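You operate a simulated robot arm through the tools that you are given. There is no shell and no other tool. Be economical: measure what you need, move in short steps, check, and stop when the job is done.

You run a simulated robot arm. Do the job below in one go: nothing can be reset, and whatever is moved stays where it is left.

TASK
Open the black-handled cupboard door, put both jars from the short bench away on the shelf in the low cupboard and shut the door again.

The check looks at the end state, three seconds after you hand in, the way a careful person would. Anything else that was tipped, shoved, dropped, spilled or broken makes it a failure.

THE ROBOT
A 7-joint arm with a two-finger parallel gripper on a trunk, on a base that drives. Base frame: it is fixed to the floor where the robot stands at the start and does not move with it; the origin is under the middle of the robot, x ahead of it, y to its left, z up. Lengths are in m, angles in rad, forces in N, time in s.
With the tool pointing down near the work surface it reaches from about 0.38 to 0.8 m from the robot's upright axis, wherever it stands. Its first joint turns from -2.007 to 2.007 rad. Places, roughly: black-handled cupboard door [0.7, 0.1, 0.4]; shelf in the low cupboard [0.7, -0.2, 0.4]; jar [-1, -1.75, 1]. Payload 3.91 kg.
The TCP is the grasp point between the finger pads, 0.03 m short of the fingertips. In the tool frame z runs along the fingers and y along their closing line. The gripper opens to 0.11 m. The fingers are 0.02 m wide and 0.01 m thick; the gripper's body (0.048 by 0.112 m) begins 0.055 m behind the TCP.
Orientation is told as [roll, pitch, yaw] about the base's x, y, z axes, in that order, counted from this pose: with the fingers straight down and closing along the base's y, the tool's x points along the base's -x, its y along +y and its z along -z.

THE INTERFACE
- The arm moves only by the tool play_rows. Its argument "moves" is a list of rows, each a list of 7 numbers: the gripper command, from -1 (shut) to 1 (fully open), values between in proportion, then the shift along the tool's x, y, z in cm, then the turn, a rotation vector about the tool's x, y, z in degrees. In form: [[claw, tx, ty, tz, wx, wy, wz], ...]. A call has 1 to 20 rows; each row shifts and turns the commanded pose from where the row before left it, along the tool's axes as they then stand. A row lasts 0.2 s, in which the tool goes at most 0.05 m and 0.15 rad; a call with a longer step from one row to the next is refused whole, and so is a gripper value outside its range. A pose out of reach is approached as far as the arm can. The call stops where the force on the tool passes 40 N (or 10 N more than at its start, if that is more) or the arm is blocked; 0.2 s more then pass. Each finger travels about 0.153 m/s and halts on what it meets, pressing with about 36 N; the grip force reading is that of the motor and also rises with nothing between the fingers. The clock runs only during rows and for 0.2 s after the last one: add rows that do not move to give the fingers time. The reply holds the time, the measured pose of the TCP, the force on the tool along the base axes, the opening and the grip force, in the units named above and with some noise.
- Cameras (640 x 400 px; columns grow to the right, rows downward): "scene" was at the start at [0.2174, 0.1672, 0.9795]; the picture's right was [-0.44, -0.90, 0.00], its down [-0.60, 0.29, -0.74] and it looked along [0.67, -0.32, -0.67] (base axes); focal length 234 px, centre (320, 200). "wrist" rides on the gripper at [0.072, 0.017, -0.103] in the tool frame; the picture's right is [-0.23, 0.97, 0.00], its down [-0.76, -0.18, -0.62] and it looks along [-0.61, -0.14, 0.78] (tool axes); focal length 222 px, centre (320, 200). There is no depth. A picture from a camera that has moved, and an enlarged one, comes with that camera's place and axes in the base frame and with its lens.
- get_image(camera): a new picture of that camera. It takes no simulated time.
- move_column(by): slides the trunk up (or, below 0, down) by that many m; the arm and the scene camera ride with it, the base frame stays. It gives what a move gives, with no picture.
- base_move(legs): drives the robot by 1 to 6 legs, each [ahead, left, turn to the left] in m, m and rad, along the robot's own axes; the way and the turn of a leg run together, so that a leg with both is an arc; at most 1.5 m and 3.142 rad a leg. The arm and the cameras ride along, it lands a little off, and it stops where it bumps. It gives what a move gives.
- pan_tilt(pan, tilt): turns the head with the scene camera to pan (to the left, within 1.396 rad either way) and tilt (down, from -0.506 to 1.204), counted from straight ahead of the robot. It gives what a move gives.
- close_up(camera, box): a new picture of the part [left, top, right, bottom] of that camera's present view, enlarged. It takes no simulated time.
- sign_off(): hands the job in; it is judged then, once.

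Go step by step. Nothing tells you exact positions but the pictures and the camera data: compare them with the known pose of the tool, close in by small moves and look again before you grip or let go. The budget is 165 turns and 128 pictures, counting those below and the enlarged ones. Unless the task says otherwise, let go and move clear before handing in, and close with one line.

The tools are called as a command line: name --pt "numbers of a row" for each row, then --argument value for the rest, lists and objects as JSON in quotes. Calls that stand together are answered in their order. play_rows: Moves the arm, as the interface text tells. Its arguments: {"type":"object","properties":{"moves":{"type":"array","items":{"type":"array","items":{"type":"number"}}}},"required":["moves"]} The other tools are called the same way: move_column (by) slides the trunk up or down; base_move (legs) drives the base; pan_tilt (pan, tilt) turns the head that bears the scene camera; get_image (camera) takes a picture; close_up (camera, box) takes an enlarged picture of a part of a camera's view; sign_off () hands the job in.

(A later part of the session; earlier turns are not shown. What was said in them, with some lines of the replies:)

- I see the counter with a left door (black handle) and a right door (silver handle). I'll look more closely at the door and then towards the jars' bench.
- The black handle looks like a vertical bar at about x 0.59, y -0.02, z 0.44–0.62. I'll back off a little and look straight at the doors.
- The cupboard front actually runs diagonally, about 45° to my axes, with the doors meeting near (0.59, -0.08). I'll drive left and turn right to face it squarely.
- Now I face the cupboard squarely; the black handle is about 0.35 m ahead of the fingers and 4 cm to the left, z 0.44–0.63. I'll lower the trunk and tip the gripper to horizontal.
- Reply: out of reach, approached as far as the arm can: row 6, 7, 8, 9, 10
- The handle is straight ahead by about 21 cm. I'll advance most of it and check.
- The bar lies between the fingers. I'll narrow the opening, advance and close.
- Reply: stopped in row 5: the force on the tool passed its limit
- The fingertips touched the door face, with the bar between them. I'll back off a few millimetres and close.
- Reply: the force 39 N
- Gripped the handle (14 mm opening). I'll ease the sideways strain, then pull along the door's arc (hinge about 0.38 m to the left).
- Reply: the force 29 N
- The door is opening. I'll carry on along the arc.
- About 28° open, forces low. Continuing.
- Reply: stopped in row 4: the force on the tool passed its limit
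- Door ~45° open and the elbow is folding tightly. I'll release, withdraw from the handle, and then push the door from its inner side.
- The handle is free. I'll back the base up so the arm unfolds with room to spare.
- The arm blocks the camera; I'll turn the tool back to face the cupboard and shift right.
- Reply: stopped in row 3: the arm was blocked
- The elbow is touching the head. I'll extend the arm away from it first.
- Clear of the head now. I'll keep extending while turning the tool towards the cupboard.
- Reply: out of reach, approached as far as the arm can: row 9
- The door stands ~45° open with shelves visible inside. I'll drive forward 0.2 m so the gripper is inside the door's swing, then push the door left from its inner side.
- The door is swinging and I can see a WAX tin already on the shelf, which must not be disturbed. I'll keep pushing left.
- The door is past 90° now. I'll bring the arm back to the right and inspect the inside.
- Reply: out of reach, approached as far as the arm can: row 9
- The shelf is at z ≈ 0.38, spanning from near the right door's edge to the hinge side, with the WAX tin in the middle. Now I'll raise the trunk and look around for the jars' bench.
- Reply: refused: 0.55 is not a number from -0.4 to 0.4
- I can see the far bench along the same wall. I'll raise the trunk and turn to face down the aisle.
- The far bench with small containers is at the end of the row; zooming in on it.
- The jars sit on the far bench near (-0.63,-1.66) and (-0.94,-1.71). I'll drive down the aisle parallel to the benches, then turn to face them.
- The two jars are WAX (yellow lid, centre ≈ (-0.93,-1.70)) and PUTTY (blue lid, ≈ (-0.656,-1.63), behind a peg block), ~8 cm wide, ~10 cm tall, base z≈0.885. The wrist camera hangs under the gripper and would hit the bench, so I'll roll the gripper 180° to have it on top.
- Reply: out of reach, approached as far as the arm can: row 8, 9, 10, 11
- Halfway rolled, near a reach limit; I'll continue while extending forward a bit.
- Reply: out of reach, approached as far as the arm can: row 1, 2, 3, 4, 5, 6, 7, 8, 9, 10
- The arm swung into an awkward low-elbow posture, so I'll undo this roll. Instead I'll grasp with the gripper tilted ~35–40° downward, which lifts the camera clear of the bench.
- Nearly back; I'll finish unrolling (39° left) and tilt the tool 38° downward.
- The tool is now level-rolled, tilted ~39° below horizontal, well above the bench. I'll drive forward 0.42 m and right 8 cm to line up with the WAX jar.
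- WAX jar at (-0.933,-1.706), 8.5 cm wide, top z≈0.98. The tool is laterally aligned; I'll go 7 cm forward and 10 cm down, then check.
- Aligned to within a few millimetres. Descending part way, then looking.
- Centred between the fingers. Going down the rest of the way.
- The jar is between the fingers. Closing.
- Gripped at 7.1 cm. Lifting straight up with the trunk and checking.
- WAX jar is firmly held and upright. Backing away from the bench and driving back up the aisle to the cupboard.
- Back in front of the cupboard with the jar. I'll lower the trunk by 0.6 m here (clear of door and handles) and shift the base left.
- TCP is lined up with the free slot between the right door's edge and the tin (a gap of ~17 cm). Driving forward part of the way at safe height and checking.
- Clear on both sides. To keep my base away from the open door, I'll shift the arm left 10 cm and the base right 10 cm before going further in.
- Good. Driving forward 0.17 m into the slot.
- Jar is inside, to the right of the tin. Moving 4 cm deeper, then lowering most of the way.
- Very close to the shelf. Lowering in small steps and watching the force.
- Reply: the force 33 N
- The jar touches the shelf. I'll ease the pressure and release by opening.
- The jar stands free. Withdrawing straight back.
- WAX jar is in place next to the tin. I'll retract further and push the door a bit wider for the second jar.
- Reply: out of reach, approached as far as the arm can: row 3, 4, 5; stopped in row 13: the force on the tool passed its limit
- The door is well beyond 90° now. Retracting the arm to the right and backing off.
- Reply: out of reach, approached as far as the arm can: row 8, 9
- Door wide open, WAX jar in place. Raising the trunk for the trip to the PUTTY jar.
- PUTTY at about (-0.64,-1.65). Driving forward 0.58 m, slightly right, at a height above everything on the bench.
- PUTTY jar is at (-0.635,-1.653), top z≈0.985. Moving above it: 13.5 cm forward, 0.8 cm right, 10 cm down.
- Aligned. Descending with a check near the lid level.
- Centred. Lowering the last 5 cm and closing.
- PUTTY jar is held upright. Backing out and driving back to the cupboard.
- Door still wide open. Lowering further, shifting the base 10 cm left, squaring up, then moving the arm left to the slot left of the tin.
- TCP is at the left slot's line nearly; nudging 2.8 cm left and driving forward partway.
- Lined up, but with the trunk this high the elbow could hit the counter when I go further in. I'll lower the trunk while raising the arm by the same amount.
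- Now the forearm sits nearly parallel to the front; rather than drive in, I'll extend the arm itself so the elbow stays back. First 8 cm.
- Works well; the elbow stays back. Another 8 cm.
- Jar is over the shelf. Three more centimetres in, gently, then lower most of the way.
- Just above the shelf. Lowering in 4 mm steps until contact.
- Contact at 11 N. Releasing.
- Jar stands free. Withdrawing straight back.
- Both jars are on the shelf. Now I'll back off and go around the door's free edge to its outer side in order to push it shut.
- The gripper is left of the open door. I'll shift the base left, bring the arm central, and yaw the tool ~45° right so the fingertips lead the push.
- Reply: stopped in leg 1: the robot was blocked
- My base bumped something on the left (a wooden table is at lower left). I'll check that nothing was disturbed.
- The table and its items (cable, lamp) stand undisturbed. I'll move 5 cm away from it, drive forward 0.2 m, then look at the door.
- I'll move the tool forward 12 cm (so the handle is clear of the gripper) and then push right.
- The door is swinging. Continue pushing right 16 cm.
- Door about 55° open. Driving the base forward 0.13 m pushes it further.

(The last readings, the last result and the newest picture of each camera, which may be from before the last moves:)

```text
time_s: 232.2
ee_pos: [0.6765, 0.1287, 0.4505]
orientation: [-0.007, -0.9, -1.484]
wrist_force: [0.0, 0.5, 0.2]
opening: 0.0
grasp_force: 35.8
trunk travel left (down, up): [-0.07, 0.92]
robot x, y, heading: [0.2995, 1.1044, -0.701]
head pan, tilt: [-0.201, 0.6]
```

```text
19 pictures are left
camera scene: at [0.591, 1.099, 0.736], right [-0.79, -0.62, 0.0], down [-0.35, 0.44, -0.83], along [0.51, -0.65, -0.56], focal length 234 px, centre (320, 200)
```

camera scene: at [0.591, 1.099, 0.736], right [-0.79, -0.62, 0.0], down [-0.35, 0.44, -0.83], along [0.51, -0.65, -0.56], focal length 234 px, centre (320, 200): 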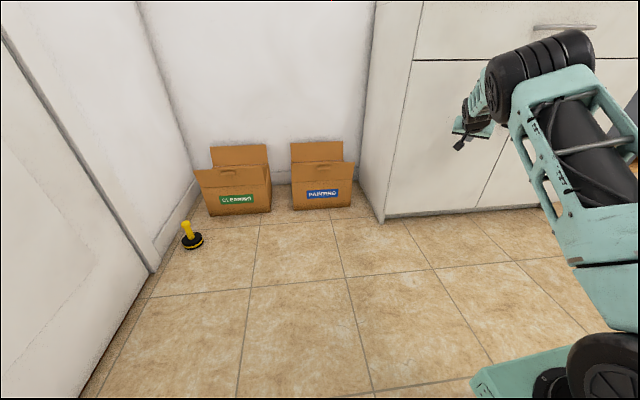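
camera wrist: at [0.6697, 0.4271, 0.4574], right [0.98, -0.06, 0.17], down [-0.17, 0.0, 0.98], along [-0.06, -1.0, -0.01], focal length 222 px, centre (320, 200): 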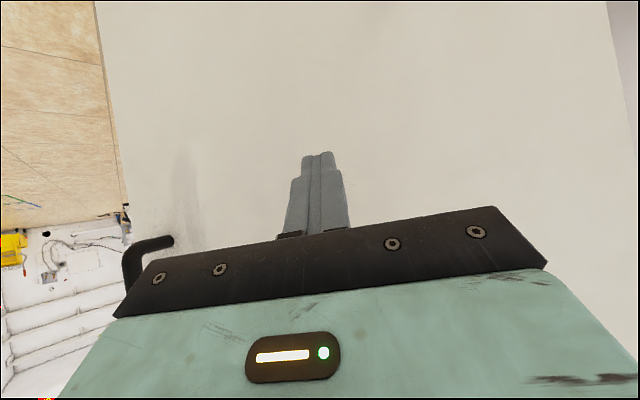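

The door is nearly shut. Pressing it home gently.

play_rows --pt "-1 -0.71 0.96 0.9 0 0 0" --pt "-1 -0.71 0.96 0.9 0 0 0" --pt "-1 -0.47 0.64 0.6 0 0 0" --pt "-1 -0.47 0.64 0.6 0 0 0" --pt "-1 0 0 0 0 0 0"

close_up --camera "scene" --box '[360, 20, 600, 230]'

get_image --camera "wrist"

```text
time_s: 232.9
ee_pos: [0.6956, 0.1091, 0.4504]
orientation: [-0.012, -0.89, -1.489]
wrist_force: [-6.8, 18.7, 7.8]
opening: 0.0
grasp_force: 35.7
trunk travel left (down, up): [-0.07, 0.92]
robot x, y, heading: [0.2928, 1.1062, -0.703]
head pan, tilt: [-0.201, 0.6]
stopped in row 3: the force on the tool passed its limit (the readings are from after the stop); the commanded pose is now the measured one
```

```text
1.90 times, centred on (480, 125) of scene
camera zoom: at [0.5907, 1.0998, 0.7363], right [-0.79, -0.62, 0.0], down [-0.35, 0.44, -0.83], along [0.51, -0.65, -0.56], focal length 445 px, centre (15, 343)
```

zoom: 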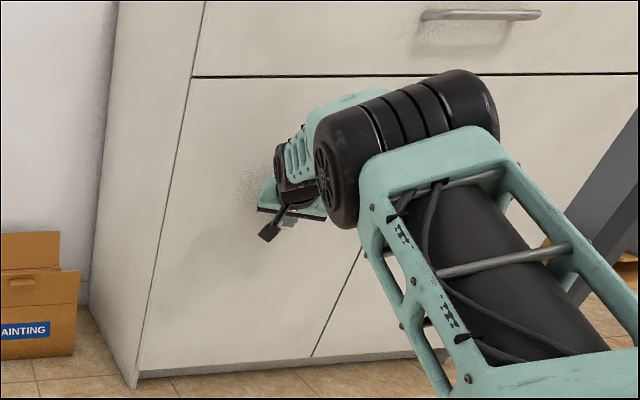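

```text
17 pictures are left
camera wrist: at [0.7035, 0.2361, 0.4595], right [0.98, -0.07, 0.17], down [-0.17, -0.01, 0.99], along [-0.07, -1.0, -0.02], focal length 222 px, centre (320, 200)
```

wrist: 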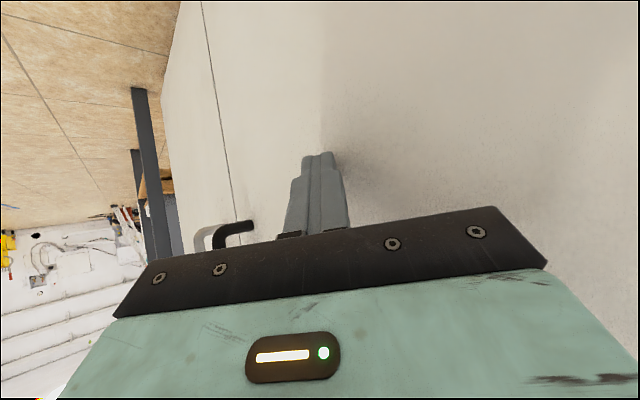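

The door closed against its stop. Withdrawing and viewing it squarely.

play_rows --pt "-1 1.25 0 -1.57 0 0 0" --pt "-1 2.5 0 -3.13 0 0 0" --pt "-1 2.5 0 -3.13 0 0 0" --pt "-1 0 0 0 0 0 0"

base_move --legs '[[-0.25, 0, 0]]'

pan_tilt --pan -0.5 --tilt 0.45

get_image --camera "scene"

get_image --camera "wrist"

```text
time_s: 233.9
ee_pos: [0.6886, 0.2082, 0.4489]
orientation: [-0.013, -0.891, -1.484]
wrist_force: [-0.1, 0.5, 0.7]
opening: 0.0
grasp_force: 36.1
trunk travel left (down, up): [-0.07, 0.92]
robot x, y, heading: [0.2969, 1.1025, -0.709]
head pan, tilt: [-0.201, 0.6]
```

```text
time_s: 235.7
ee_pos: [0.4968, 0.3718, 0.4484]
orientation: [-0.01, -0.89, -1.487]
wrist_force: [-0.5, -0.1, -1.2]
opening: 0.0
grasp_force: 36.0
trunk travel left (down, up): [-0.07, 0.92]
robot x, y, heading: [0.1031, 1.2683, -0.706]
head pan, tilt: [-0.201, 0.6]
```

```text
time_s: 236.5
ee_pos: [0.4983, 0.3716, 0.4481]
orientation: [-0.012, -0.89, -1.485]
wrist_force: [0.3, 0.7, -0.7]
opening: 0.0
grasp_force: 36.3
trunk travel left (down, up): [-0.07, 0.92]
robot x, y, heading: [0.1023, 1.2694, -0.705]
head pan, tilt: [-0.499, 0.45]
```

```text
16 pictures are left
camera scene: at [0.3773, 1.246, 0.7495], right [-0.93, -0.36, 0.0], down [-0.16, 0.41, -0.9], along [0.33, -0.84, -0.44], focal length 234 px, centre (320, 200)
```

scene: 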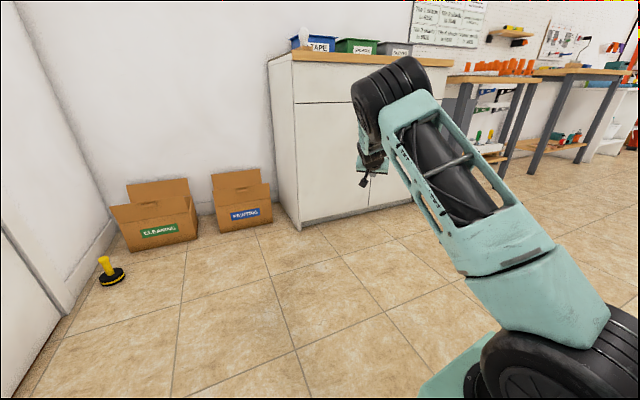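

```text
15 pictures are left
camera wrist: at [0.505, 0.4981, 0.4575], right [0.98, -0.07, 0.17], down [-0.17, -0.01, 0.99], along [-0.07, -1.0, -0.02], focal length 222 px, centre (320, 200)
```

wrist: 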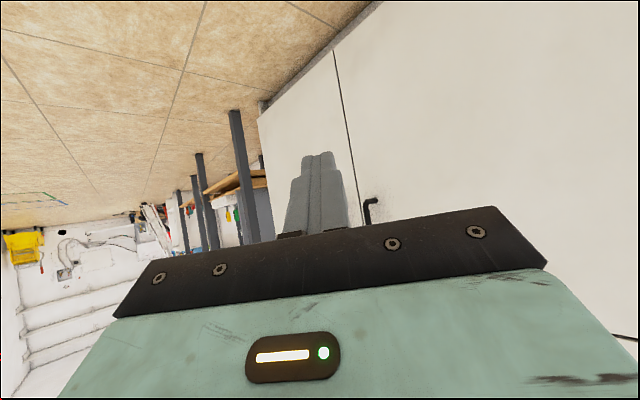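

close_up --camera "wrist" --box '[240, 20, 500, 220]'

close_up --camera "scene" --box '[255, 30, 475, 240]'

```text
2.00 times, centred on (370, 120) of wrist
camera zoom: at [0.505, 0.4981, 0.4575], right [0.98, -0.07, 0.17], down [-0.17, -0.01, 0.99], along [-0.07, -1.0, -0.02], focal length 444 px, centre (220, 360)
```

zoom: 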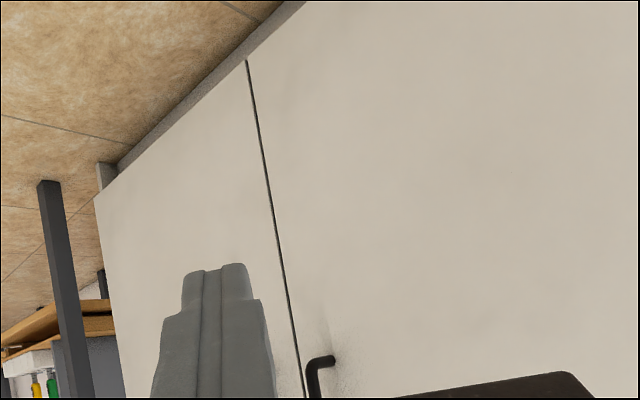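

```text
1.90 times, centred on (365, 135) of scene
camera zoom: at [0.3773, 1.246, 0.7495], right [-0.93, -0.36, 0.0], down [-0.16, 0.41, -0.9], along [0.33, -0.84, -0.44], focal length 445 px, centre (234, 324)
```

zoom: 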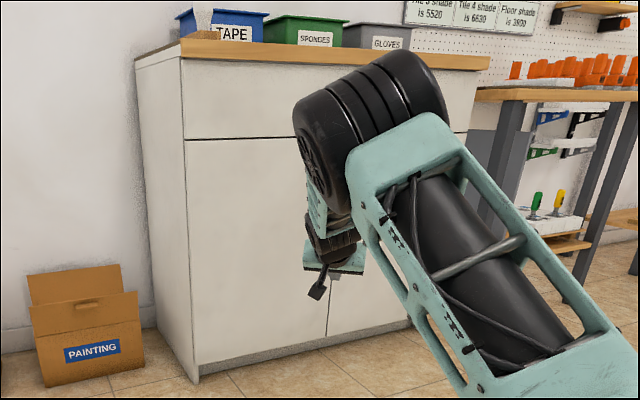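

The black-handled door is flush shut, both jars are inside on the shelf, and the arm is clear with its gripper empty. Handing in.

sign_off

```text
The job is handed in.
```

The WAX and PUTTY jars are upright on the cupboard shelf, on either side of the WAX tin that was already there, and the black-handled door is shut. While repositioning to close it, my base bumped a wooden table on the left; I checked, and the table and the cable and lamp on it looked undisturbed.
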